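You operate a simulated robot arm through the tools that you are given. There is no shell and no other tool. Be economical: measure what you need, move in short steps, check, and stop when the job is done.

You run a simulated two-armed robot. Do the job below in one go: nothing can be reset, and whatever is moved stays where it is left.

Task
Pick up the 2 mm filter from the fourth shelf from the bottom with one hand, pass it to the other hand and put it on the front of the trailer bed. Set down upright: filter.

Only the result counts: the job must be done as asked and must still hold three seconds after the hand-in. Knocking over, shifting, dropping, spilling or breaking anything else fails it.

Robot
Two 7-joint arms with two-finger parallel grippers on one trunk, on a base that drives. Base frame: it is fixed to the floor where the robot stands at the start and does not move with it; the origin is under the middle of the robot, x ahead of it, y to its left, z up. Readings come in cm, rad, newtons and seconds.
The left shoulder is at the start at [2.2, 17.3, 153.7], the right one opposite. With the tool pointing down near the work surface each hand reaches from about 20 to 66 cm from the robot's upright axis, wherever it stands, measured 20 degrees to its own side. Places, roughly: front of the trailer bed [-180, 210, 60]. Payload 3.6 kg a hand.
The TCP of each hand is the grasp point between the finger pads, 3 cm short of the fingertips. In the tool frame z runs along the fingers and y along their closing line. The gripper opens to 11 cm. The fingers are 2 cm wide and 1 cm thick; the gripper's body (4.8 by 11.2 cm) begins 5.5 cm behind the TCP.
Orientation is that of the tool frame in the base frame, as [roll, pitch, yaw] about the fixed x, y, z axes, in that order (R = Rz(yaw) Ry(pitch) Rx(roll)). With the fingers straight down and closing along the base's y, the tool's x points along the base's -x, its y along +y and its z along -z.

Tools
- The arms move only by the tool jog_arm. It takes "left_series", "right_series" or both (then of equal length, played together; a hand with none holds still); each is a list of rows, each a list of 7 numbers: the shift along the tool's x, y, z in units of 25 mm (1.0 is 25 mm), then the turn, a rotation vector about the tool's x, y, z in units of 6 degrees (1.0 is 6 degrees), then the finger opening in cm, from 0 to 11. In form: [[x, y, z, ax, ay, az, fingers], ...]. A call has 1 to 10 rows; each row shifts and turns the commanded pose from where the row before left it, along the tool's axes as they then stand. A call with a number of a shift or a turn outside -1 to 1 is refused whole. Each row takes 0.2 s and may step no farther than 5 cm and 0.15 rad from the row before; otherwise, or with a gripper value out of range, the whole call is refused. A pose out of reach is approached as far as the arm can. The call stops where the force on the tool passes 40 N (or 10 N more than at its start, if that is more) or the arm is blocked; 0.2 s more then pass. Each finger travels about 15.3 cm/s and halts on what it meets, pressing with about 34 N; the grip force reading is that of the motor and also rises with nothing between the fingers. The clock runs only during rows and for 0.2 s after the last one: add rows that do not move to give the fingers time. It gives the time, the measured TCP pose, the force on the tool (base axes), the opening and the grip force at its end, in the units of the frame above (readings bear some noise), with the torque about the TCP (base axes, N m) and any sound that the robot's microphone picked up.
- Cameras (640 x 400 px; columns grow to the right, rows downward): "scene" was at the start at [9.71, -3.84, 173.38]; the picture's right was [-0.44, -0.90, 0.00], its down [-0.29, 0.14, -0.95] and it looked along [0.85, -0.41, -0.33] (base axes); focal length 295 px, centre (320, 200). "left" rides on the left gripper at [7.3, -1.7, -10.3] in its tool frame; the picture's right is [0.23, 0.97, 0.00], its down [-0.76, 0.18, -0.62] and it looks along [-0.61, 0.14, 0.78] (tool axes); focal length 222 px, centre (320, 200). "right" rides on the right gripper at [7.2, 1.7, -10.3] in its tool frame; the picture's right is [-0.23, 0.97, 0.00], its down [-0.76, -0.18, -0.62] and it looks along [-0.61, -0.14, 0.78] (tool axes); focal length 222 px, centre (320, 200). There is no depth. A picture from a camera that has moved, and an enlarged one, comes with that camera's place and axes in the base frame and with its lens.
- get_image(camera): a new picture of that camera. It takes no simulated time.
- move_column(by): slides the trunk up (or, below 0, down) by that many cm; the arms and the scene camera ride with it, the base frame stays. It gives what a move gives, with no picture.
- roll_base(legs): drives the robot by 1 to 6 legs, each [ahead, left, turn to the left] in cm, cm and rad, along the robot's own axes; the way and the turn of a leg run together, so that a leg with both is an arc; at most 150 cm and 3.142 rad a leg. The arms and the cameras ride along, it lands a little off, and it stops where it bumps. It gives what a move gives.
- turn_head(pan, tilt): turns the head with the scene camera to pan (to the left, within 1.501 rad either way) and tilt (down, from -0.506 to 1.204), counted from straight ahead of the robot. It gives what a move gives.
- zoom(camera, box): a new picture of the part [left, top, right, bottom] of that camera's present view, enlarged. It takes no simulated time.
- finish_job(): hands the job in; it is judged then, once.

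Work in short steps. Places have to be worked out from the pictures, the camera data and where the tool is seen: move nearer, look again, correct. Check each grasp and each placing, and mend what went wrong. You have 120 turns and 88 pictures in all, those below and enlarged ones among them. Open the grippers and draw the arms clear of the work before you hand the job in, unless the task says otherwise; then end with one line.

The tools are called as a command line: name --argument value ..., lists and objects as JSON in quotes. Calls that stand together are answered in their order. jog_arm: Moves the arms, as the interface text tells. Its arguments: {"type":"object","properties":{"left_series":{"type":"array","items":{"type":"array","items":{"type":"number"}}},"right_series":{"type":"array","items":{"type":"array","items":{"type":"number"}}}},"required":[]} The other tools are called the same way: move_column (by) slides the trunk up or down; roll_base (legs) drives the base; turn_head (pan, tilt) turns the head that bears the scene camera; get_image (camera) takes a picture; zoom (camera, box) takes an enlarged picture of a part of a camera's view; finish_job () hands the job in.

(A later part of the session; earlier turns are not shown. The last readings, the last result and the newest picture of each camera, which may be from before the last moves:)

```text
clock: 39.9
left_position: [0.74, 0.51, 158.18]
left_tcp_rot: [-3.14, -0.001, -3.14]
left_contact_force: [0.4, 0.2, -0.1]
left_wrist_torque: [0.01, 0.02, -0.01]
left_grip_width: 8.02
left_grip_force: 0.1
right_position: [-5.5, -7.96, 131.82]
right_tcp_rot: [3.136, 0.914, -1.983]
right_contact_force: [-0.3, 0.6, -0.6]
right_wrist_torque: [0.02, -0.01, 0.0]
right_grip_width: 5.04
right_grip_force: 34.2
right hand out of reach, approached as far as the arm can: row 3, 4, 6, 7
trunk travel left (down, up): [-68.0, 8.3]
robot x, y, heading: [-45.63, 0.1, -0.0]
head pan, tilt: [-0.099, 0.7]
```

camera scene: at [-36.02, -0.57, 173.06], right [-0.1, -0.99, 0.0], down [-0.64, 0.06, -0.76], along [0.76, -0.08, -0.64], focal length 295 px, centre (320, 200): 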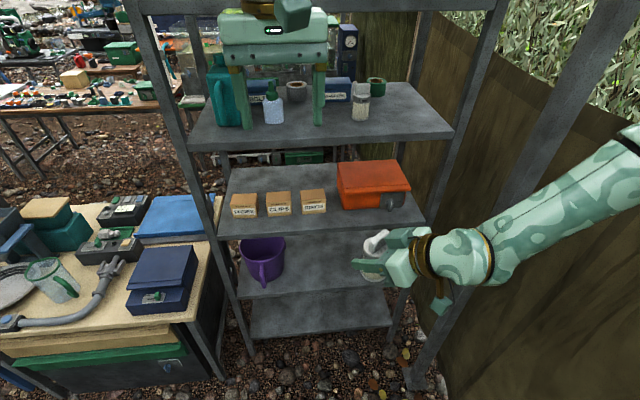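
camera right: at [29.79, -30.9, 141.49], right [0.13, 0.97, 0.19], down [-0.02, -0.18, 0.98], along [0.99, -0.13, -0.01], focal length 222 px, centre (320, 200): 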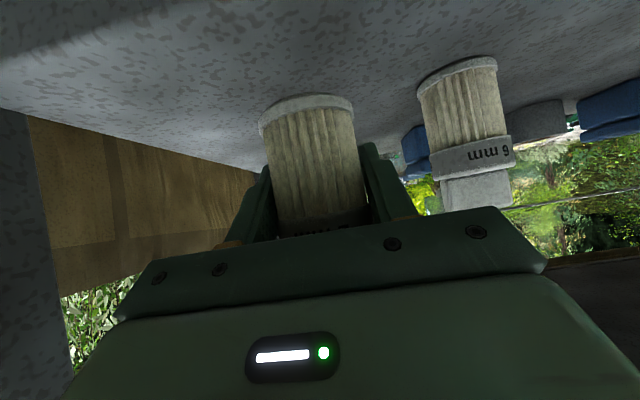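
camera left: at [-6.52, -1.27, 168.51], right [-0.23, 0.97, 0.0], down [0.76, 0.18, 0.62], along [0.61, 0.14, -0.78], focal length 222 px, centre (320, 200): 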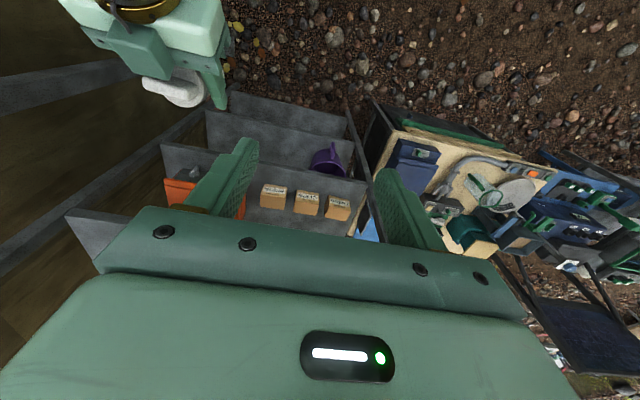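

Right hand now at (-5.5, -8, 131.8), pointing 66° left; filter axis ≈ (-5.1, -7). I bring the left hand above it and begin yawing it to match the closing line.

jog_arm --left_series '[[0.77, -0.99, 0.9, 0, 0, 0, 8], [0.77, -0.99, 0.9, 0, 0, 0, 8], [0.77, -0.99, 0.9, 0, 0, 0, 8], [0, 0, 0, 0, 0, -1, 8], [0, 0, 0, 0, 0, -1, 8], [0, 0, 0, 0, 0, -1, 8], [0, 0, 0, 0, 0, -1, 8], [0, 0, 0, 0, 0, -1, 8], [0, 0, 0, 0, 0, -1, 8], [0, 0, 0, 0, 0, 0, 8]]'

get_image --camera "left"

get_image --camera "scene"

```text
clock: 42.1
left_position: [-4.93, -7.05, 151.3]
left_tcp_rot: [-3.14, -0.002, -2.509]
left_contact_force: [1.0, 1.0, -0.1]
left_wrist_torque: [0.03, -0.01, 0.02]
left_grip_width: 7.98
left_grip_force: 0.0
right_position: [-5.54, -8.08, 131.88]
right_tcp_rot: [3.137, 0.913, -1.982]
right_contact_force: [-0.6, -0.5, -1.3]
right_wrist_torque: [0.02, 0.0, -0.03]
right_grip_width: 5.05
right_grip_force: 33.7
trunk travel left (down, up): [-68.0, 8.3]
robot x, y, heading: [-45.74, -0.31, -0.003]
head pan, tilt: [-0.099, 0.7]
```

```text
56 pictures are left
camera left: at [-9.75, -12.7, 161.58], right [-0.76, 0.65, 0.0], down [0.51, 0.59, 0.62], along [0.41, 0.47, -0.78], focal length 222 px, centre (320, 200)
```

left: 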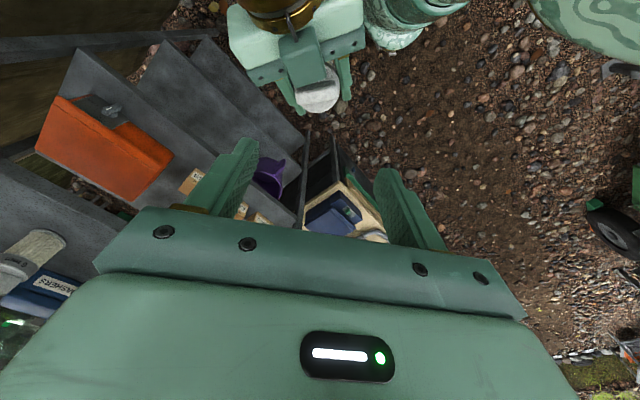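

```text
55 pictures are left
camera scene: at [-36.03, -0.55, 173.06], right [-0.1, -0.99, 0.0], down [-0.64, 0.06, -0.76], along [0.76, -0.08, -0.64], focal length 295 px, centre (320, 200)
```

scene: 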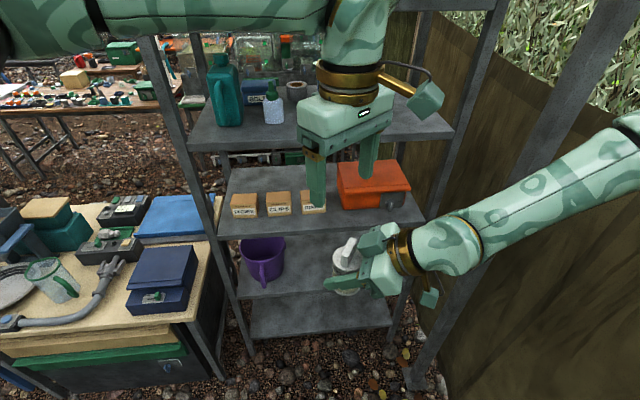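

I zoom on the filter from the left-hand camera and the scene camera to fix its axis and tab orientation.

zoom --camera "left" --box '[220, 20, 420, 145]'

zoom --camera "scene" --box '[290, 200, 450, 300]'

```text
3.20 times, centred on (320, 82) of left
camera zoom: at [-9.75, -12.7, 161.58], right [-0.76, 0.65, 0.0], down [0.51, 0.59, 0.62], along [0.41, 0.47, -0.78], focal length 711 px, centre (320, 576)
```

zoom: 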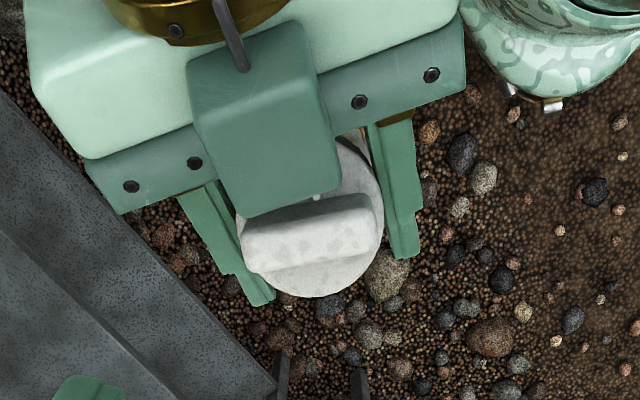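

```text
4.00 times, centred on (370, 250) of scene
camera zoom: at [-36.03, -0.55, 173.06], right [-0.1, -0.99, 0.0], down [-0.64, 0.06, -0.76], along [0.76, -0.08, -0.64], focal length 1180 px, centre (120, 0)
```

zoom: 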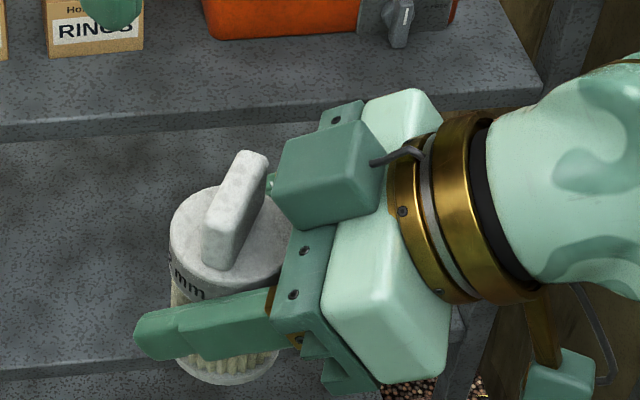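

The closer look shows the filter upright, cap top ≈134.5, axis ≈ (-5.5, -8.2), and a box on top of the right hand that a vertical left hand would brush. I'll lean the left hand away (38°) so its fingertips come in parallel above the right fingers. First finish the yaw and shift away.

jog_arm --left_series '[[0, 0, 0, 0, 0, -1, 8], [0, 0, 0, 0, 0, -1, 8], [0, 0, 0, 0, 0, -1, 8], [0, 0, 0, 0, 0, -1, 8], [0, 0, 0, 0, 0, -1, 8], [-1, 0, 0, 0, 0, 0, 8], [-1, 0, 0, 0, 0, 0, 8], [-1, 0, 0, 0, 0, 0, 8], [-0.6, 0, 0, 0, 0, 0, 8], [0, 0, 0, 0, 0, 0, 8]]'

jog_arm --left_series '[[0, 0, 0, 0, 1, 0, 8], [0, 0, 0, 0, 1, 0, 8], [0, 0, 0, 0, 1, 0, 8], [0, 0, 0, 0, 1, 0, 8], [0, 0, 0, 0, 1, 0, 8], [0, 0, 0, 0, 1, 0, 8], [0, 0, 0, 0, 0.33, 0, 8], [0, 0, 0, 0, 0, 0, 8]]'

get_image --camera "left"

```text
clock: 44.3
left_position: [-1.38, 1.39, 151.55]
left_tcp_rot: [3.14, -0.002, -1.989]
left_contact_force: [-0.1, 0.7, -0.1]
left_wrist_torque: [0.03, 0.02, -0.01]
left_grip_width: 8.0
left_grip_force: 0.1
right_position: [-5.55, -8.07, 131.92]
right_tcp_rot: [3.138, 0.914, -1.983]
right_contact_force: [0.8, 0.0, -1.8]
right_wrist_torque: [0.04, -0.01, -0.02]
right_grip_width: 5.07
right_grip_force: 33.7
trunk travel left (down, up): [-68.0, 8.3]
robot x, y, heading: [-45.63, 0.36, -0.005]
head pan, tilt: [-0.099, 0.7]
```

```text
clock: 46.1
left_position: [-1.28, 1.18, 151.29]
left_tcp_rot: [-3.141, -0.664, -1.99]
left_contact_force: [-0.6, 0.0, 0.0]
left_wrist_torque: [0.01, -0.02, -0.04]
left_grip_width: 8.02
left_grip_force: 0.1
right_position: [-5.47, -8.13, 131.94]
right_tcp_rot: [3.14, 0.913, -1.981]
right_contact_force: [0.0, 0.9, -0.9]
right_wrist_torque: [0.03, 0.0, 0.02]
right_grip_width: 5.07
right_grip_force: 34.4
trunk travel left (down, up): [-68.0, 8.3]
robot x, y, heading: [-45.37, 0.2, 0.001]
head pan, tilt: [-0.099, 0.7]
```

```text
52 pictures are left
camera left: at [0.55, 1.1, 163.86], right [-0.96, 0.23, 0.14], down [0.24, 0.97, 0.02], along [-0.13, 0.05, -0.99], focal length 222 px, centre (320, 200)
```

left: 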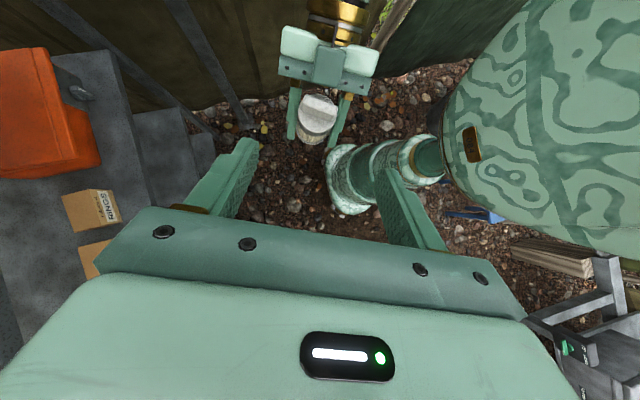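

Excellent top-down view. I zoom on the filter to fix its axis.

zoom --camera "left" --box '[260, 60, 388, 140]'

```text
5.00 times, centred on (324, 100) of left
camera zoom: at [0.55, 1.1, 163.86], right [-0.96, 0.23, 0.14], down [0.24, 0.97, 0.02], along [-0.13, 0.05, -0.99], focal length 1111 px, centre (300, 700)
```

zoom: 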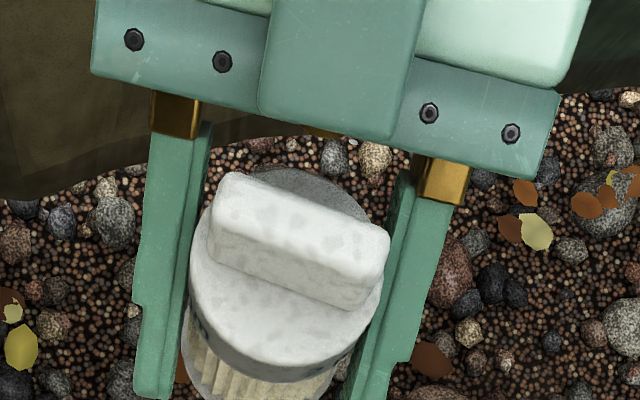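

Axis confirmed at (-5.5, -8.3), lateral alignment good. Left hand approaches along its tool axis, stopping 5 cm short to check.

jog_arm --left_series '[[-0.16, 0.02, 1, 0, 0, 0, 8], [-0.16, 0.02, 1, 0, 0, 0, 8], [-0.16, 0.02, 1, 0, 0, 0, 8], [-0.16, 0, 1, 0, 0, 0, 8], [-0.16, 0, 1, 0, 0, 0, 8], [0, 0, 0, 0, 0, 0, 8]]'

get_image --camera "left"

zoom --camera "scene" --box '[270, 170, 450, 300]'

```text
clock: 47.5
left_position: [-3.89, -4.4, 140.39]
left_tcp_rot: [3.141, -0.664, -1.989]
left_contact_force: [-0.5, 0.4, -0.6]
left_wrist_torque: [0.01, -0.02, 0.0]
left_grip_width: 8.02
left_grip_force: 0.0
right_position: [-5.61, -7.95, 131.89]
right_tcp_rot: [3.136, 0.914, -1.983]
right_contact_force: [-0.4, 0.2, -1.8]
right_wrist_torque: [0.0, 0.0, 0.02]
right_grip_width: 5.03
right_grip_force: 33.3
trunk travel left (down, up): [-68.0, 8.3]
robot x, y, heading: [-45.75, -0.21, 0.005]
head pan, tilt: [-0.099, 0.7]
```

```text
50 pictures are left
camera left: at [-2.01, -4.55, 152.96], right [-0.96, 0.23, 0.14], down [0.24, 0.97, 0.02], along [-0.13, 0.05, -0.99], focal length 222 px, centre (320, 200)
```

left: 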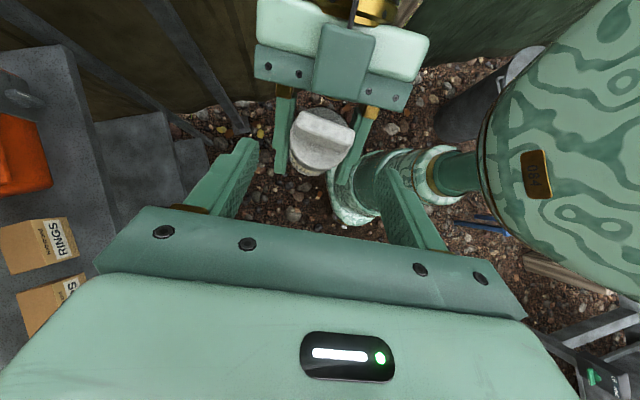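

```text
3.08 times, centred on (360, 235) of scene
camera zoom: at [-36.05, -0.52, 173.06], right [-0.1, -0.99, 0.0], down [-0.64, 0.06, -0.76], along [0.76, -0.08, -0.64], focal length 908 px, centre (197, 92)
```

zoom: 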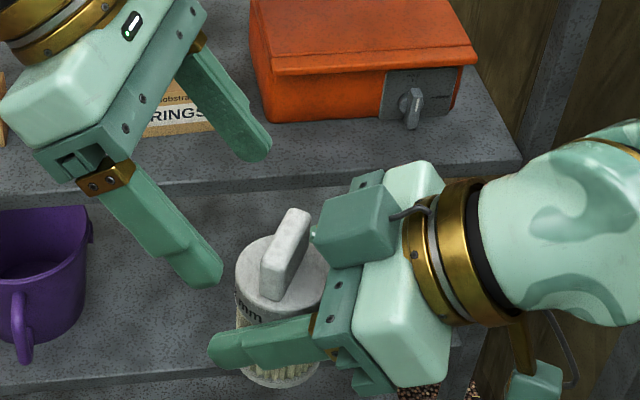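

Alignment is good. Final ~5 cm along the left tool axis, slowly.

jog_arm --left_series '[[0, 0, 0.66, 0, 0, 0, 8], [0, 0, 0.66, 0, 0, 0, 8], [-0.05, 0, 0.64, 0, 0, 0, 8], [0, 0, 0, 0, 0, 0, 8]]'

get_image --camera "left"

zoom --camera "scene" --box '[270, 170, 450, 300]'

```text
clock: 48.5
left_position: [-4.96, -6.94, 136.35]
left_tcp_rot: [3.141, -0.666, -1.99]
left_contact_force: [0.1, -0.1, 0.3]
left_wrist_torque: [0.02, 0.0, -0.01]
left_grip_width: 7.99
left_grip_force: 0.1
right_position: [-5.49, -8.1, 131.89]
right_tcp_rot: [3.135, 0.914, -1.983]
right_contact_force: [-0.7, 0.1, -0.3]
right_wrist_torque: [0.0, 0.0, 0.01]
right_grip_width: 5.06
right_grip_force: 34.1
trunk travel left (down, up): [-68.0, 8.3]
robot x, y, heading: [-45.57, 0.34, 0.0]
head pan, tilt: [-0.099, 0.7]
```

```text
48 pictures are left
camera left: at [-3.11, -7.08, 148.88], right [-0.96, 0.23, 0.14], down [0.24, 0.97, 0.02], along [-0.13, 0.05, -0.99], focal length 222 px, centre (320, 200)
```

left: 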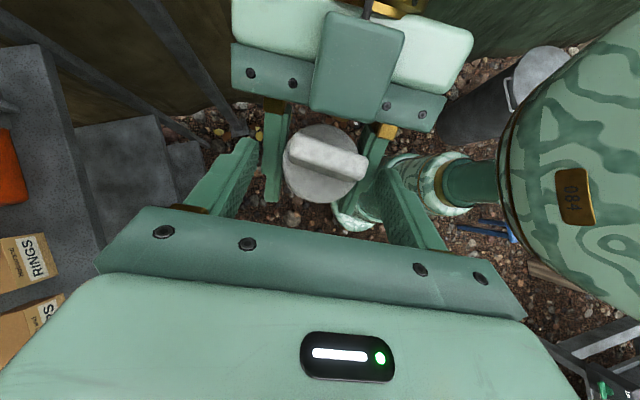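

```text
3.08 times, centred on (360, 235) of scene
camera zoom: at [-36.03, -0.55, 173.06], right [-0.1, -0.99, 0.0], down [-0.64, 0.06, -0.76], along [0.76, -0.08, -0.64], focal length 908 px, centre (197, 92)
```

zoom: 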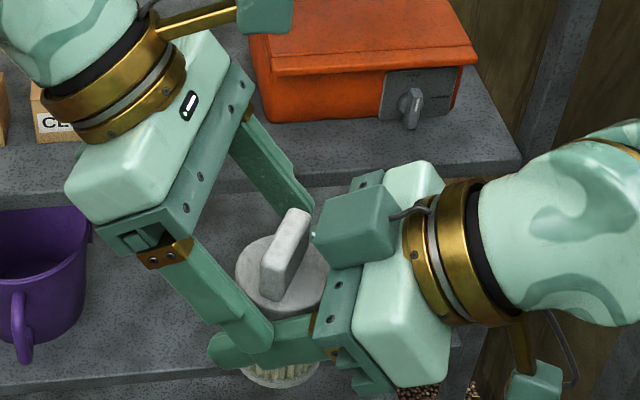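

Gap between left tips and right fingers is ~3 mm; I back off 2 mm and close the left fingers gently.

jog_arm --left_series '[[0, 0, -0.08, 0, 0, 0, 8], [0, 0, 0, 0, 0, 0, 7], [0, 0, 0, 0, 0, 0, 6], [0, 0, 0, 0, 0, 0, 5], [0, 0, 0, 0, 0, 0, 3], [0, 0, 0, 0, 0, 0, 3], [0, 0, 0, 0, 0, 0, 3]]'

get_image --camera "left"

zoom --camera "scene" --box '[270, 170, 450, 300]'

```text
clock: 50.1
left_position: [-4.97, -6.88, 136.5]
left_tcp_rot: [-3.141, -0.665, -1.99]
left_contact_force: [-4.7, 2.3, 0.9]
left_wrist_torque: [0.05, 0.16, 0.0]
left_grip_width: 5.05
left_grip_force: 34.2
right_position: [-5.42, -8.09, 131.94]
right_tcp_rot: [3.136, 0.913, -1.983]
right_contact_force: [4.5, -2.5, -1.4]
right_wrist_torque: [0.06, 0.05, -0.07]
right_grip_width: 5.05
right_grip_force: 34.2
trunk travel left (down, up): [-68.0, 8.3]
robot x, y, heading: [-45.74, -0.01, -0.003]
head pan, tilt: [-0.099, 0.7]
```

```text
46 pictures are left
camera left: at [-3.11, -6.96, 149.0], right [-0.96, 0.23, 0.14], down [0.24, 0.97, 0.02], along [-0.13, 0.05, -0.99], focal length 222 px, centre (320, 200)
```

left: 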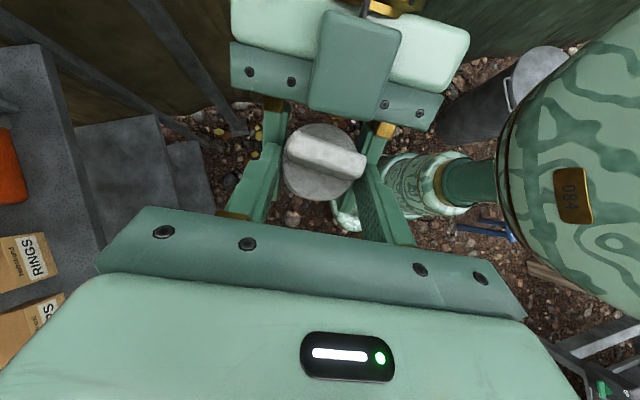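

```text
3.08 times, centred on (360, 235) of scene
camera zoom: at [-36.03, -0.55, 173.06], right [-0.1, -0.99, 0.0], down [-0.64, 0.06, -0.76], along [0.76, -0.08, -0.64], focal length 908 px, centre (197, 92)
```

zoom: 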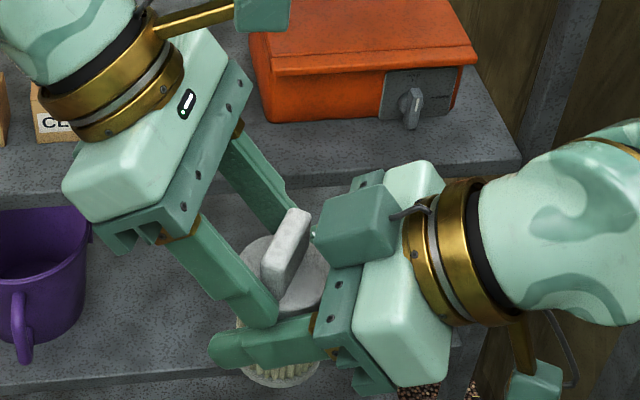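

Both hands hold (left 5.05 cm = full diameter, 34 N). Release with the right hand.

jog_arm --right_series '[[0, 0, 0, 0, 0, 0, 5.5], [0, 0, 0, 0, 0, 0, 6.5], [0, 0, 0, 0, 0, 0, 8], [0, 0, 0, 0, 0, 0, 9], [0, 0, 0, 0, 0, 0, 9]]'

get_image --camera "left"

zoom --camera "scene" --box '[270, 170, 450, 300]'

```text
clock: 51.3
left_position: [-4.86, -6.91, 136.49]
left_tcp_rot: [3.141, -0.665, -1.99]
left_contact_force: [0.1, -1.1, -0.2]
left_wrist_torque: [0.06, -0.02, 0.01]
left_grip_width: 5.04
left_grip_force: 34.1
right_position: [-5.55, -8.06, 131.89]
right_tcp_rot: [3.135, 0.912, -1.983]
right_contact_force: [-0.5, -0.1, 0.1]
right_wrist_torque: [-0.01, -0.01, -0.04]
right_grip_width: 8.98
right_grip_force: 0.1
trunk travel left (down, up): [-68.0, 8.3]
robot x, y, heading: [-45.74, -0.07, -0.003]
head pan, tilt: [-0.099, 0.7]
```

```text
44 pictures are left
camera left: at [-3.1, -6.96, 149.0], right [-0.96, 0.23, 0.14], down [0.24, 0.97, 0.02], along [-0.13, 0.05, -0.99], focal length 222 px, centre (320, 200)
```

left: 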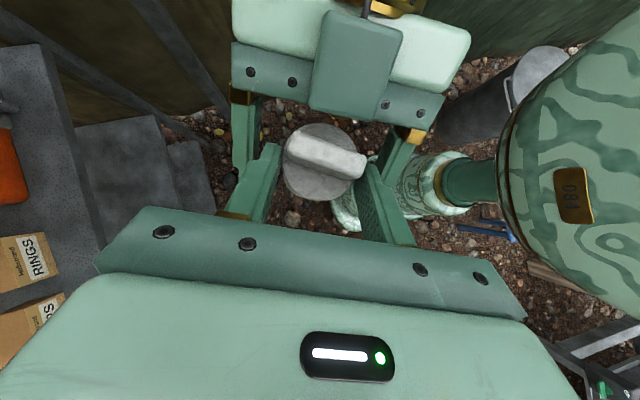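

```text
3.08 times, centred on (360, 235) of scene
camera zoom: at [-36.03, -0.55, 173.06], right [-0.1, -0.99, 0.0], down [-0.64, 0.06, -0.76], along [0.76, -0.08, -0.64], focal length 908 px, centre (197, 92)
```

zoom: 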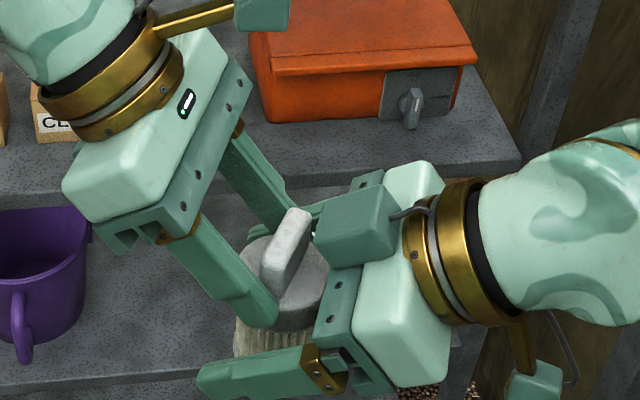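

The left hand holds it alone, still upright. I withdraw the right hand straight back.

jog_arm --right_series '[[0.61, 0, -0.79, 0, 0, 0, 9], [0.61, 0, -0.79, 0, 0, 0, 9], [0.61, 0, -0.79, 0, 0, 0, 9], [0.61, 0, -0.79, 0, 0, 0, 9], [0.61, 0, -0.79, 0, 0, 0, 9], [0.61, 0, -0.79, 0, 0, 0, 9], [0, 0, 0, 0, 0, 0, 9]]'

get_image --camera "scene"

```text
clock: 52.9
left_position: [-4.92, -6.93, 136.44]
left_tcp_rot: [3.141, -0.663, -1.988]
left_contact_force: [0.3, 0.5, -0.1]
left_wrist_torque: [0.03, 0.02, -0.01]
left_grip_width: 5.02
left_grip_force: 33.6
right_position: [-11.66, -21.91, 132.05]
right_tcp_rot: [3.137, 0.913, -1.98]
right_contact_force: [-0.8, 0.0, -0.1]
right_wrist_torque: [-0.01, 0.01, 0.01]
right_grip_width: 8.99
right_grip_force: 0.0
trunk travel left (down, up): [-68.0, 8.3]
robot x, y, heading: [-46.11, 0.33, 0.001]
head pan, tilt: [-0.099, 0.7]
```

```text
42 pictures are left
camera scene: at [-36.0, -0.54, 173.06], right [-0.1, -0.99, 0.0], down [-0.64, 0.06, -0.76], along [0.76, -0.08, -0.64], focal length 295 px, centre (320, 200)
```

scene: 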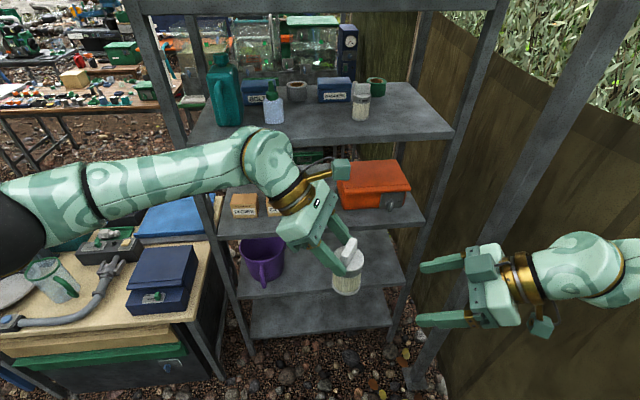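

The handover is done. I back 25 cm, turn left to face +y, and look at the trailer.

roll_base --legs '[[-25, 0, 0], [0, 0, 1.571]]'

turn_head --pan 0.6 --tilt 0.35

get_image --camera "scene"

```text
clock: 58.4
left_position: [-61.84, 40.49, 136.45]
left_tcp_rot: [3.14, -0.666, -0.467]
left_contact_force: [-0.4, 0.1, 0.7]
left_wrist_torque: [0.0, 0.0, 0.02]
left_grip_width: 5.01
left_grip_force: 33.7
right_position: [-47.13, 33.16, 132.0]
right_tcp_rot: [3.137, 0.912, -0.459]
right_contact_force: [0.0, 0.5, 0.4]
right_wrist_torque: [0.02, 0.0, -0.01]
right_grip_width: 8.99
right_grip_force: 0.0
trunk travel left (down, up): [-68.0, 8.3]
robot x, y, heading: [-70.54, -0.04, 1.517]
head pan, tilt: [-0.099, 0.7]
```

```text
clock: 59.5
left_position: [-61.82, 40.43, 136.49]
left_tcp_rot: [-3.142, -0.665, -0.466]
left_contact_force: [0.3, -0.6, -1.2]
left_wrist_torque: [0.05, 0.0, 0.01]
left_grip_width: 5.01
left_grip_force: 34.5
right_position: [-47.14, 33.19, 132.06]
right_tcp_rot: [3.135, 0.912, -0.46]
right_contact_force: [-0.3, 0.3, 0.1]
right_wrist_torque: [0.01, 0.0, 0.01]
right_grip_width: 9.0
right_grip_force: 0.0
trunk travel left (down, up): [-68.0, 8.3]
robot x, y, heading: [-70.56, -0.07, 1.522]
head pan, tilt: [0.6, 0.351]
```

```text
41 pictures are left
camera scene: at [-75.36, 9.39, 176.2], right [0.85, 0.52, 0.0], down [0.18, -0.29, -0.94], along [-0.49, 0.8, -0.34], focal length 295 px, centre (320, 200)
```

scene: 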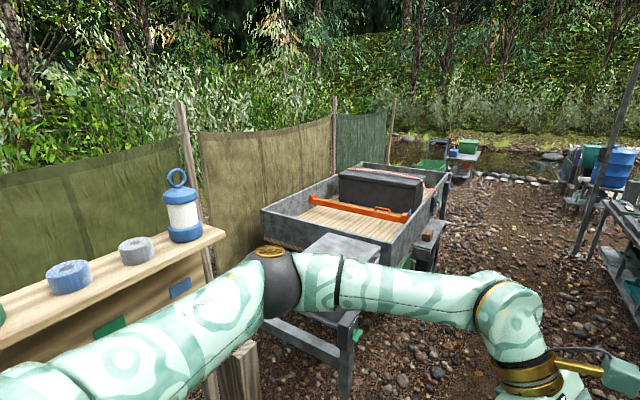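

I see the trailer bed ahead-left with low walls, an orange bar and a black case; the front portion is nearest, behind a grey box on the tongue. Zooming in.

zoom --camera "scene" --box '[240, 140, 460, 280]'

```text
2.86 times, centred on (350, 210) of scene
camera zoom: at [-75.36, 9.39, 176.2], right [0.85, 0.52, 0.0], down [0.18, -0.29, -0.94], along [-0.49, 0.8, -0.34], focal length 843 px, centre (234, 171)
```

zoom: 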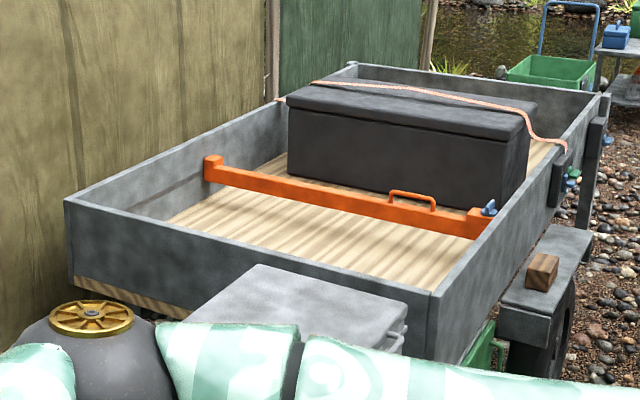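

Bed geometry: front wall at y≈178, x from -236 to -126, orange bar at y≈245, so the front section is y 180–240. I check my own base's footprint by looking down.

turn_head --pan 1.0 --tilt 1.2

get_image --camera "scene"

```text
clock: 60.6
left_position: [-61.79, 40.52, 136.55]
left_tcp_rot: [3.141, -0.664, -0.467]
left_contact_force: [-0.4, -0.1, 0.3]
left_wrist_torque: [-0.01, -0.01, 0.01]
left_grip_width: 5.03
left_grip_force: 34.3
right_position: [-47.11, 33.07, 132.17]
right_tcp_rot: [3.137, 0.914, -0.459]
right_contact_force: [-0.4, 0.5, 0.6]
right_wrist_torque: [0.02, -0.02, 0.02]
right_grip_width: 8.99
right_grip_force: 0.1
trunk travel left (down, up): [-68.0, 8.3]
robot x, y, heading: [-70.48, 0.2, 1.525]
head pan, tilt: [1.0, 1.201]
```

```text
39 pictures are left
camera scene: at [-75.05, 4.71, 169.47], right [0.58, 0.81, 0.0], down [0.76, -0.54, -0.36], along [-0.3, 0.21, -0.93], focal length 295 px, centre (320, 200)
```

scene: 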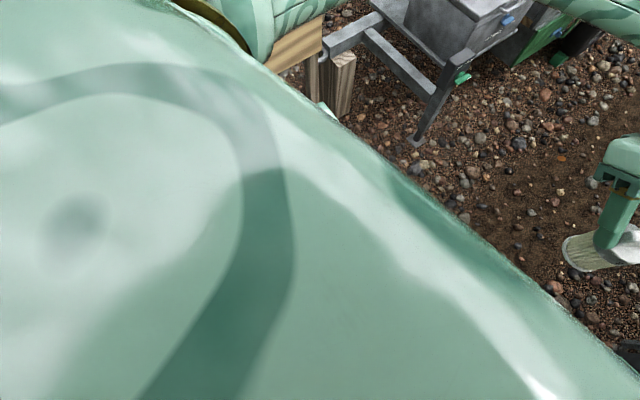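

The shoulder blocks the view; I look straight down ahead for the base's front edge.

turn_head --pan 0.0 --tilt 1.2

get_image --camera "scene"

```text
clock: 61.9
left_position: [-61.79, 40.44, 136.46]
left_tcp_rot: [3.139, -0.665, -0.466]
left_contact_force: [0.3, -0.5, 0.7]
left_wrist_torque: [0.02, 0.04, 0.01]
left_grip_width: 5.02
left_grip_force: 34.3
right_position: [-47.03, 33.17, 132.02]
right_tcp_rot: [3.135, 0.914, -0.458]
right_contact_force: [-0.1, 0.5, -0.7]
right_wrist_torque: [0.02, 0.01, -0.02]
right_grip_width: 9.01
right_grip_force: 0.1
trunk travel left (down, up): [-68.0, 8.3]
robot x, y, heading: [-70.56, 0.16, 1.524]
head pan, tilt: [0.0, 1.201]
```

```text
38 pictures are left
camera scene: at [-70.23, 7.04, 169.47], right [1.0, -0.05, 0.0], down [-0.05, -0.93, -0.36], along [0.02, 0.36, -0.93], focal length 295 px, centre (320, 200)
```

scene: 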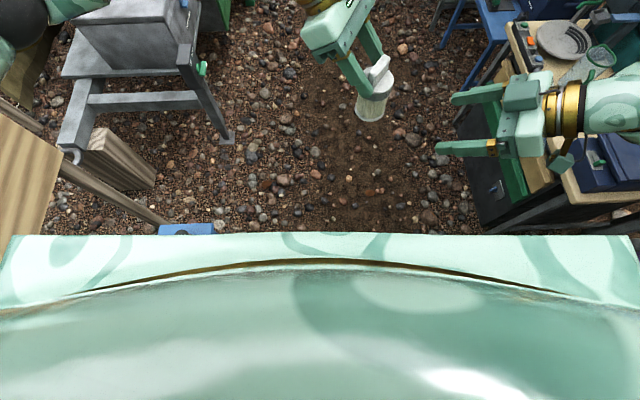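

Path ahead along +y is clear. I correct heading and drive 110 cm forward, then look at the trailer from nearer.

roll_base --legs '[[0, 4, 0.047], [110, 0, 0]]'

turn_head --pan 0.9 --tilt 0.6

get_image --camera "scene"

```text
clock: 68.0
left_position: [-69.08, 151.08, 136.42]
left_tcp_rot: [-3.141, -0.664, -0.405]
left_contact_force: [-0.5, -0.3, -0.6]
left_wrist_torque: [0.03, 0.04, -0.01]
left_grip_width: 5.02
left_grip_force: 34.2
right_position: [-54.0, 144.7, 132.0]
right_tcp_rot: [3.136, 0.913, -0.397]
right_contact_force: [-0.7, 0.3, 1.0]
right_wrist_torque: [-0.01, -0.03, 0.02]
right_grip_width: 8.98
right_grip_force: 0.1
trunk travel left (down, up): [-68.0, 8.3]
robot x, y, heading: [-75.3, 110.11, 1.585]
head pan, tilt: [0.0, 1.201]
```

```text
clock: 69.2
left_position: [-69.07, 151.06, 136.52]
left_tcp_rot: [3.141, -0.666, -0.403]
left_contact_force: [-0.1, -0.1, 0.0]
left_wrist_torque: [-0.01, 0.04, 0.04]
left_grip_width: 5.02
left_grip_force: 33.9
right_position: [-53.78, 144.62, 132.11]
right_tcp_rot: [3.138, 0.913, -0.397]
right_contact_force: [-0.6, 0.5, -0.4]
right_wrist_torque: [-0.02, -0.02, 0.01]
right_grip_width: 8.99
right_grip_force: 0.0
trunk travel left (down, up): [-68.0, 8.3]
robot x, y, heading: [-75.48, 110.37, 1.585]
head pan, tilt: [0.901, 0.6]
```

```text
37 pictures are left
camera scene: at [-82.24, 116.98, 173.92], right [0.61, 0.79, 0.0], down [0.45, -0.35, -0.82], along [-0.65, 0.5, -0.57], focal length 295 px, centre (320, 200)
```

scene: 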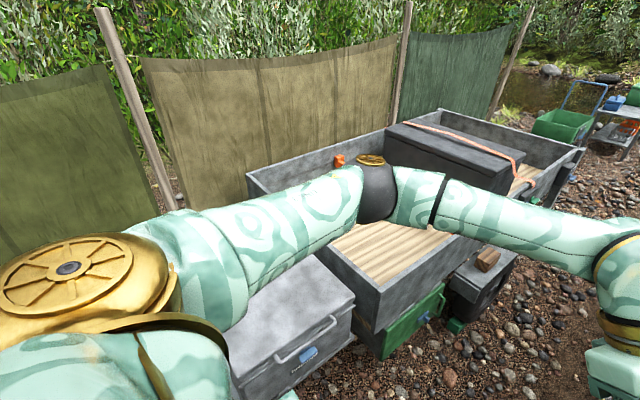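

Corner of the bed at (-127, 181), wall top ≈80; fender begins near (-108, 224). To reach over the wall I need the left hand pointing outward, so I yaw it about the vertical (filter stays upright), beginning with a small shift forward-left.

jog_arm --left_series '[[-0.72, -0.37, -0.57, 0, 0, 0, 3], [-0.72, -0.37, -0.57, 0, 0, 0, 3], [-0.72, -0.37, -0.57, 0, 0, 0, 3], [-0.72, -0.37, -0.57, 0, 0, 0, 3], [0, 0, 0, 0.617, 0, -0.787, 3], [0, 0, 0, 0.617, 0, -0.787, 3], [0, 0, 0, 0.617, 0, -0.787, 3], [0, 0, 0, 0.617, 0, -0.787, 3], [0, 0, 0, 0.617, 0, -0.787, 3], [0, 0, 0, 0.617, 0, -0.787, 3]]'

```text
clock: 71.4
left_position: [-76.0, 158.12, 136.5]
left_tcp_rot: [-3.138, -0.665, 0.225]
left_contact_force: [-0.3, 1.1, -0.4]
left_wrist_torque: [-0.02, 0.03, 0.04]
left_grip_width: 4.98
left_grip_force: 34.5
right_position: [-53.77, 144.75, 132.14]
right_tcp_rot: [3.137, 0.913, -0.396]
right_contact_force: [-0.3, -0.1, 0.5]
right_wrist_torque: [0.01, -0.02, -0.01]
right_grip_width: 9.0
right_grip_force: 0.0
trunk travel left (down, up): [-68.0, 8.3]
robot x, y, heading: [-75.21, 110.4, 1.586]
head pan, tilt: [0.901, 0.6]
```

Works smoothly; continuing the yaw.

jog_arm --left_series '[[0, 0, 0, 0.617, 0, -0.787, 3], [0, 0, 0, 0.617, 0, -0.787, 3], [0, 0, 0, 0.617, 0, -0.787, 3], [0, 0, 0, 0.617, 0, -0.787, 3], [0, 0, 0, 0.617, 0, -0.787, 3], [0, 0, 0, 0.617, 0, -0.787, 3], [0, 0, 0, 0.617, 0, -0.787, 3], [0, 0, 0, 0.617, 0, -0.787, 3]]'

turn_head --pan 0.3 --tilt 0.6

get_image --camera "scene"

```text
clock: 73.2
left_position: [-76.0, 158.24, 136.69]
left_tcp_rot: [-3.142, -0.665, 1.067]
left_contact_force: [0.6, 0.2, 0.0]
left_wrist_torque: [0.0, 0.02, 0.02]
left_grip_width: 4.97
left_grip_force: 33.6
right_position: [-53.82, 144.71, 132.07]
right_tcp_rot: [3.136, 0.912, -0.397]
right_contact_force: [0.2, 0.2, 0.1]
right_wrist_torque: [-0.01, 0.01, 0.01]
right_grip_width: 9.01
right_grip_force: 0.2
trunk travel left (down, up): [-68.0, 8.3]
robot x, y, heading: [-75.5, 109.76, 1.585]
head pan, tilt: [0.901, 0.6]
```

```text
clock: 74.2
left_position: [-75.92, 158.07, 136.66]
left_tcp_rot: [3.141, -0.665, 1.061]
left_contact_force: [0.6, -0.4, 0.5]
left_wrist_torque: [0.0, -0.02, 0.02]
left_grip_width: 5.01
left_grip_force: 34.0
right_position: [-53.81, 144.69, 132.04]
right_tcp_rot: [3.137, 0.914, -0.396]
right_contact_force: [0.4, -0.1, 0.5]
right_wrist_torque: [-0.05, -0.01, 0.0]
right_grip_width: 8.98
right_grip_force: 0.1
trunk travel left (down, up): [-68.0, 8.3]
robot x, y, heading: [-75.39, 110.24, 1.586]
head pan, tilt: [0.3, 0.6]
```

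```text
36 pictures are left
camera scene: at [-77.99, 119.97, 173.93], right [0.95, 0.31, 0.0], down [0.17, -0.54, -0.82], along [-0.26, 0.78, -0.57], focal length 295 px, centre (320, 200)
```

scene: 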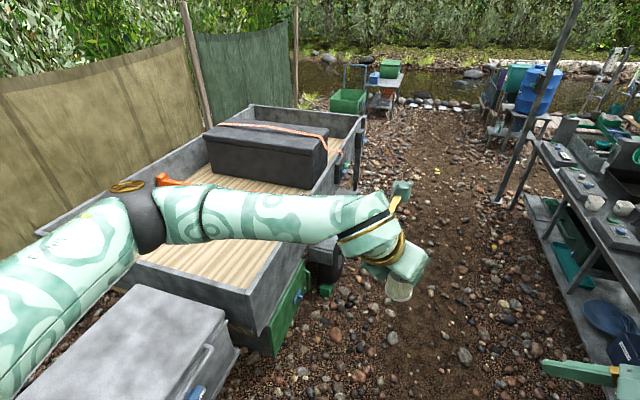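

Filter is upright and hand points outward. My base seems about 26 cm in radius; I drive to about (-90, 192), beside the bed's front corner, and turn to face the bed.

roll_base --legs '[[82, 0, 0], [0, 14, 0], [0, 0, 1.03]]'

turn_head --pan 0.2 --tilt 0.8

get_image --camera "scene"

```text
clock: 82.1
left_position: [-129.5, 218.31, 136.67]
left_tcp_rot: [3.141, -0.664, 2.049]
left_contact_force: [-0.2, 0.4, -0.1]
left_wrist_torque: [-0.03, -0.02, -0.01]
left_grip_width: 5.0
left_grip_force: 34.4
right_position: [-106.25, 229.38, 132.07]
right_tcp_rot: [3.137, 0.912, 0.59]
right_contact_force: [-0.4, -0.6, 0.0]
right_wrist_torque: [0.03, -0.02, 0.01]
right_grip_width: 9.01
right_grip_force: 0.1
trunk travel left (down, up): [-68.0, 8.3]
robot x, y, heading: [-89.04, 191.82, 2.572]
head pan, tilt: [0.3, 0.6]
```

```text
clock: 82.8
left_position: [-129.56, 218.27, 136.6]
left_tcp_rot: [-3.141, -0.665, 2.048]
left_contact_force: [-0.1, 0.4, -0.1]
left_wrist_torque: [-0.03, -0.03, -0.03]
left_grip_width: 4.98
left_grip_force: 33.9
right_position: [-106.13, 229.43, 131.98]
right_tcp_rot: [3.135, 0.913, 0.59]
right_contact_force: [-0.1, -0.7, -0.2]
right_wrist_torque: [0.01, 0.0, 0.01]
right_grip_width: 8.99
right_grip_force: 0.1
trunk travel left (down, up): [-68.0, 8.3]
robot x, y, heading: [-89.02, 192.49, 2.572]
head pan, tilt: [0.201, 0.799]
```

```text
35 pictures are left
camera scene: at [-97.6, 196.21, 172.24], right [0.36, 0.93, 0.0], down [0.67, -0.26, -0.7], along [-0.65, 0.25, -0.72], focal length 295 px, centre (320, 200)
```

scene: 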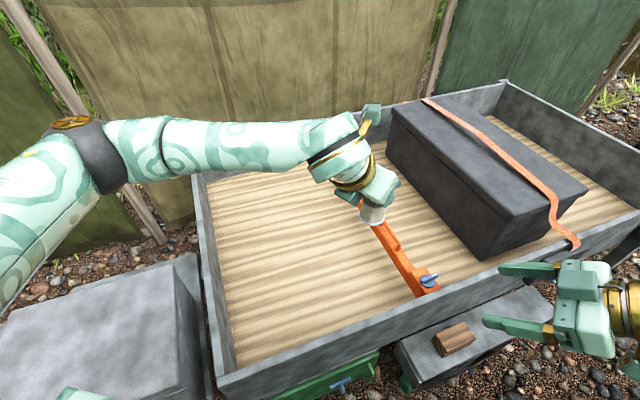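

Great view of the empty front floor. I raise the right hand clear (since I'll lower the trunk), and yaw the left hand a bit more outward.

jog_arm --right_series '[[-0.79, 0, -0.61, 0, 0, 0, 5], [-0.79, 0, -0.61, 0, 0, 0, 5], [-0.79, 0, -0.61, 0, 0, 0, 5], [-0.79, 0, -0.61, 0, 0, 0, 5], [-0.79, 0, -0.61, 0, 0, 0, 5], [-0.79, 0, -0.61, 0, 0, 0, 5], [-0.79, 0, -0.61, 0, 0, 0, 5], [-0.79, 0, -0.61, 0, 0, 0, 5], [-0.79, 0, -0.61, 0, 0, 0, 5], [-0.79, 0, -0.61, 0, 0, 0, 5]]' --left_series '[[0, 0, 0, 0.617, 0, -0.787, 3], [0, 0, 0, 0.617, 0, -0.787, 3], [0, 0, 0, 0.617, 0, -0.787, 3], [0, 0, 0, 0.617, 0, -0.787, 3], [0, 0, 0, 0, 0, 0, 3], [0, 0, 0, 0, 0, 0, 3], [0, 0, 0, 0, 0, 0, 3], [0, 0, 0, 0, 0, 0, 3], [0, 0, 0, 0, 0, 0, 3], [0, 0, 0, 0, 0, 0, 3]]'

roll_base --legs '[[5, 0, 0]]'

get_image --camera "scene"

```text
clock: 85.0
left_position: [-129.53, 218.27, 136.52]
left_tcp_rot: [-3.141, -0.667, 2.468]
left_contact_force: [0.7, -0.1, -0.1]
left_wrist_torque: [-0.04, -0.02, -0.05]
left_grip_width: 4.98
left_grip_force: 34.4
right_position: [-106.22, 229.25, 156.99]
right_tcp_rot: [3.137, 0.914, 0.59]
right_contact_force: [0.6, 0.5, -0.9]
right_wrist_torque: [-0.01, 0.01, -0.01]
right_grip_width: 4.98
right_grip_force: 0.0
trunk travel left (down, up): [-68.0, 8.3]
robot x, y, heading: [-89.27, 192.7, 2.571]
head pan, tilt: [0.201, 0.799]
```

```text
clock: 85.9
left_position: [-132.78, 220.53, 136.97]
left_tcp_rot: [-3.14, -0.674, 2.464]
left_contact_force: [0.2, -0.5, -1.6]
left_wrist_torque: [-0.01, 0.04, 0.0]
left_grip_width: 4.98
left_grip_force: 34.3
right_position: [-109.28, 231.3, 157.26]
right_tcp_rot: [-3.133, 0.916, 0.603]
right_contact_force: [1.0, -0.6, 0.1]
right_wrist_torque: [0.03, 0.03, -0.02]
right_grip_width: 4.99
right_grip_force: 0.1
trunk travel left (down, up): [-68.0, 8.3]
robot x, y, heading: [-93.26, 195.26, 2.57]
head pan, tilt: [0.201, 0.799]
```

```text
34 pictures are left
camera scene: at [-100.5, 198.2, 172.32], right [0.36, 0.93, 0.0], down [0.66, -0.26, -0.7], along [-0.65, 0.26, -0.71], focal length 295 px, centre (320, 200)
```

scene: 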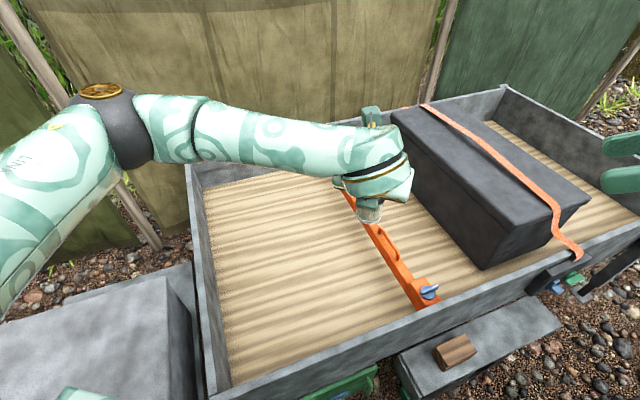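

Now I move the filter inward over the open floor, to about (-148, 212), still high.

jog_arm --left_series '[[0.253, -0.92, 0.2, 0, 0, 0, 3], [0.253, -0.92, 0.2, 0, 0, 0, 3], [0.253, -0.92, 0.2, 0, 0, 0, 3], [0.253, -0.92, 0.2, 0, 0, 0, 3], [0.253, -0.92, 0.2, 0, 0, 0, 3], [0.253, -0.92, 0.2, 0, 0, 0, 3], [0.253, -0.92, 0.2, 0, 0, 0, 3], [0, 0, 0, 0, 0, 0, 3]]'

move_column --by -30

get_image --camera "scene"

get_image --camera "left"

```text
clock: 87.7
left_position: [-148.03, 211.98, 136.82]
left_tcp_rot: [3.141, -0.665, 2.465]
left_contact_force: [0.6, -0.1, -1.2]
left_wrist_torque: [-0.02, 0.0, 0.0]
left_grip_width: 5.01
left_grip_force: 34.5
right_position: [-110.3, 232.01, 157.02]
right_tcp_rot: [3.139, 0.913, 0.589]
right_contact_force: [0.4, -0.6, 0.5]
right_wrist_torque: [0.03, -0.01, -0.01]
right_grip_width: 4.98
right_grip_force: 0.1
trunk travel left (down, up): [-68.0, 8.3]
robot x, y, heading: [-93.67, 195.19, 2.571]
head pan, tilt: [0.201, 0.799]
```

```text
clock: 90.7
left_position: [-148.19, 212.0, 106.64]
left_tcp_rot: [3.142, -0.664, 2.465]
left_contact_force: [-1.1, -0.2, -1.5]
left_wrist_torque: [-0.04, -0.03, 0.02]
left_grip_width: 4.97
left_grip_force: 33.5
right_position: [-110.31, 231.96, 127.01]
right_tcp_rot: [3.136, 0.912, 0.59]
right_contact_force: [0.2, 0.1, 0.9]
right_wrist_torque: [-0.01, 0.01, 0.02]
right_grip_width: 4.99
right_grip_force: 0.1
trunk travel left (down, up): [-38.0, 38.3]
robot x, y, heading: [-93.22, 195.04, 2.566]
head pan, tilt: [0.201, 0.799]
```

```text
33 pictures are left
camera scene: at [-104.98, 200.94, 142.11], right [0.36, 0.93, 0.0], down [0.67, -0.26, -0.7], along [-0.65, 0.25, -0.72], focal length 295 px, centre (320, 200)
```

scene: 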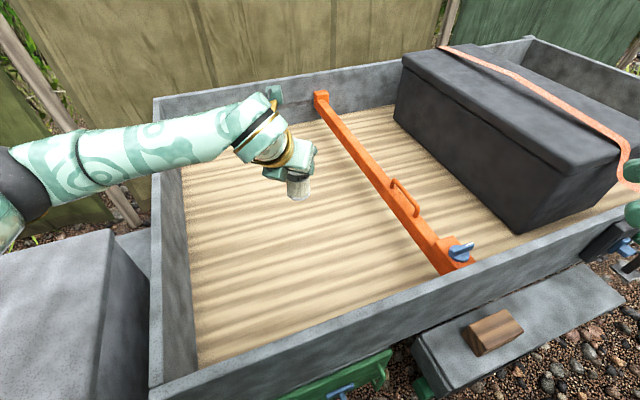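

```text
32 pictures are left
camera left: at [-148.61, 210.12, 119.15], right [0.47, 0.87, 0.14], down [0.88, -0.48, 0.02], along [0.08, 0.11, -0.99], focal length 222 px, centre (320, 200)
```

left: 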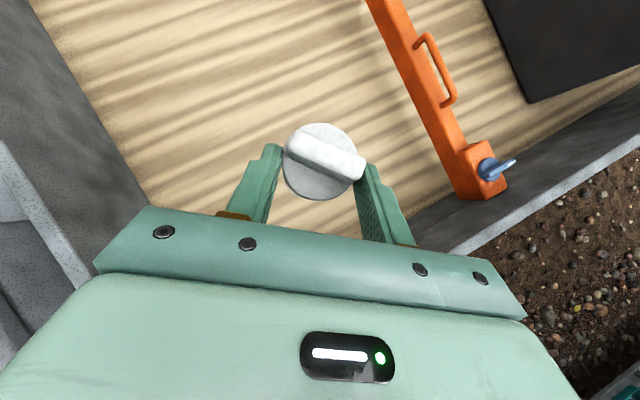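

Everything is clear. I lower the trunk 20 cm more and then lower the arm itself, keeping the forearm above the wall, while shifting 4 cm further in.

move_column --by -18

jog_arm --left_series '[[0.5, -0.5, 0.38, 0, 0, 0, 3], [0.5, -0.5, 0.38, 0, 0, 0, 3], [-0.62, 0, 0.79, 0, 0, 0, 3], [-0.62, 0, 0.79, 0, 0, 0, 3], [-0.62, 0, 0.79, 0, 0, 0, 3], [-0.62, 0, 0.79, 0, 0, 0, 3], [0, 0, 0, 0, 0, 0, 3]]'

turn_head --pan 0.45 --tilt 0.8

get_image --camera "scene"

```text
clock: 92.7
left_position: [-148.15, 211.9, 88.7]
left_tcp_rot: [-3.14, -0.663, 2.466]
left_contact_force: [0.0, -0.2, -1.5]
left_wrist_torque: [-0.01, 0.0, -0.02]
left_grip_width: 5.0
left_grip_force: 34.1
right_position: [-110.26, 232.0, 109.05]
right_tcp_rot: [3.136, 0.913, 0.591]
right_contact_force: [-0.1, 0.0, -0.1]
right_wrist_torque: [-0.01, -0.02, -0.03]
right_grip_width: 4.99
right_grip_force: 0.0
trunk travel left (down, up): [-20.0, 56.3]
robot x, y, heading: [-93.16, 195.38, 2.569]
head pan, tilt: [0.201, 0.799]
```

```text
clock: 94.3
left_position: [-152.45, 212.07, 78.72]
left_tcp_rot: [-3.141, -0.666, 2.467]
left_contact_force: [-0.1, -0.9, -0.8]
left_wrist_torque: [-0.02, -0.02, -0.05]
left_grip_width: 4.99
left_grip_force: 34.0
right_position: [-110.35, 232.03, 108.91]
right_tcp_rot: [3.136, 0.912, 0.59]
right_contact_force: [0.7, -0.3, 0.4]
right_wrist_torque: [0.0, -0.02, 0.0]
right_grip_width: 5.02
right_grip_force: 0.0
trunk travel left (down, up): [-20.0, 56.3]
robot x, y, heading: [-93.37, 194.83, 2.571]
head pan, tilt: [0.201, 0.799]
```

```text
clock: 95.1
left_position: [-152.19, 212.05, 78.56]
left_tcp_rot: [3.141, -0.665, 2.467]
left_contact_force: [0.1, 0.0, -0.9]
left_wrist_torque: [-0.01, 0.0, 0.02]
left_grip_width: 5.02
left_grip_force: 34.1
right_position: [-110.38, 232.06, 108.99]
right_tcp_rot: [3.137, 0.913, 0.59]
right_contact_force: [-0.7, -0.6, 0.5]
right_wrist_torque: [0.02, -0.02, -0.01]
right_grip_width: 5.01
right_grip_force: 0.1
trunk travel left (down, up): [-20.0, 56.3]
robot x, y, heading: [-93.45, 194.96, 2.566]
head pan, tilt: [0.45, 0.799]
```

```text
31 pictures are left
camera scene: at [-111.96, 203.18, 123.65], right [0.12, 0.99, 0.0], down [0.71, -0.09, -0.7], along [-0.69, 0.08, -0.72], focal length 295 px, centre (320, 200)
```

scene: 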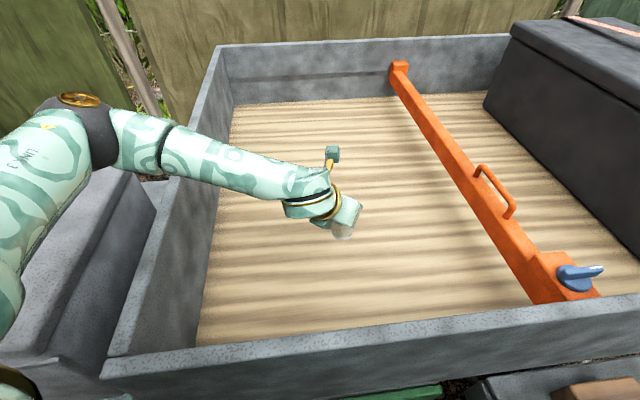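

Good clearance and reach. I shift 5 cm further toward the bed's middle and lower 4 cm more.

jog_arm --left_series '[[0.612, -0.627, 0.481, 0, 0, 0, 3], [0.612, -0.627, 0.481, 0, 0, 0, 3], [-0.5, 0, 0.63, 0, 0, 0, 3], [-0.5, 0, 0.63, 0, 0, 0, 3], [0, 0, 0, 0, 0, 0, 3]]'

zoom --camera "scene" --box '[260, 130, 440, 260]'

```text
clock: 96.3
left_position: [-157.18, 212.14, 74.46]
left_tcp_rot: [3.141, -0.665, 2.463]
left_contact_force: [-0.2, 0.5, -1.9]
left_wrist_torque: [0.01, -0.03, -0.05]
left_grip_width: 4.99
left_grip_force: 34.3
right_position: [-110.44, 232.05, 109.0]
right_tcp_rot: [3.136, 0.913, 0.59]
right_contact_force: [0.4, -0.1, -0.8]
right_wrist_torque: [-0.05, -0.01, 0.03]
right_grip_width: 5.02
right_grip_force: 0.1
trunk travel left (down, up): [-20.0, 56.3]
robot x, y, heading: [-93.38, 194.87, 2.57]
head pan, tilt: [0.45, 0.799]
```

```text
3.08 times, centred on (350, 195) of scene
camera zoom: at [-111.95, 203.17, 123.65], right [0.12, 0.99, 0.0], down [0.71, -0.09, -0.7], along [-0.69, 0.08, -0.72], focal length 908 px, centre (228, 215)
```

zoom: 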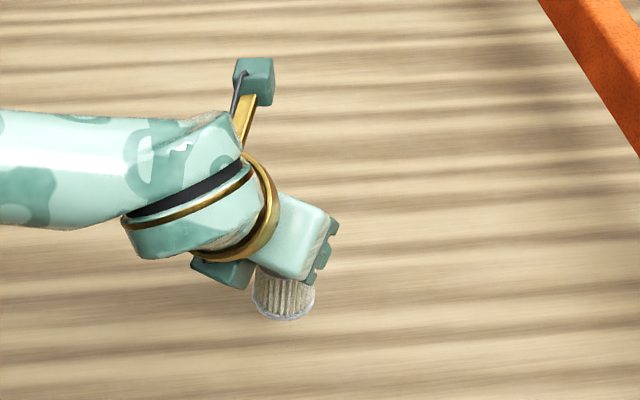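

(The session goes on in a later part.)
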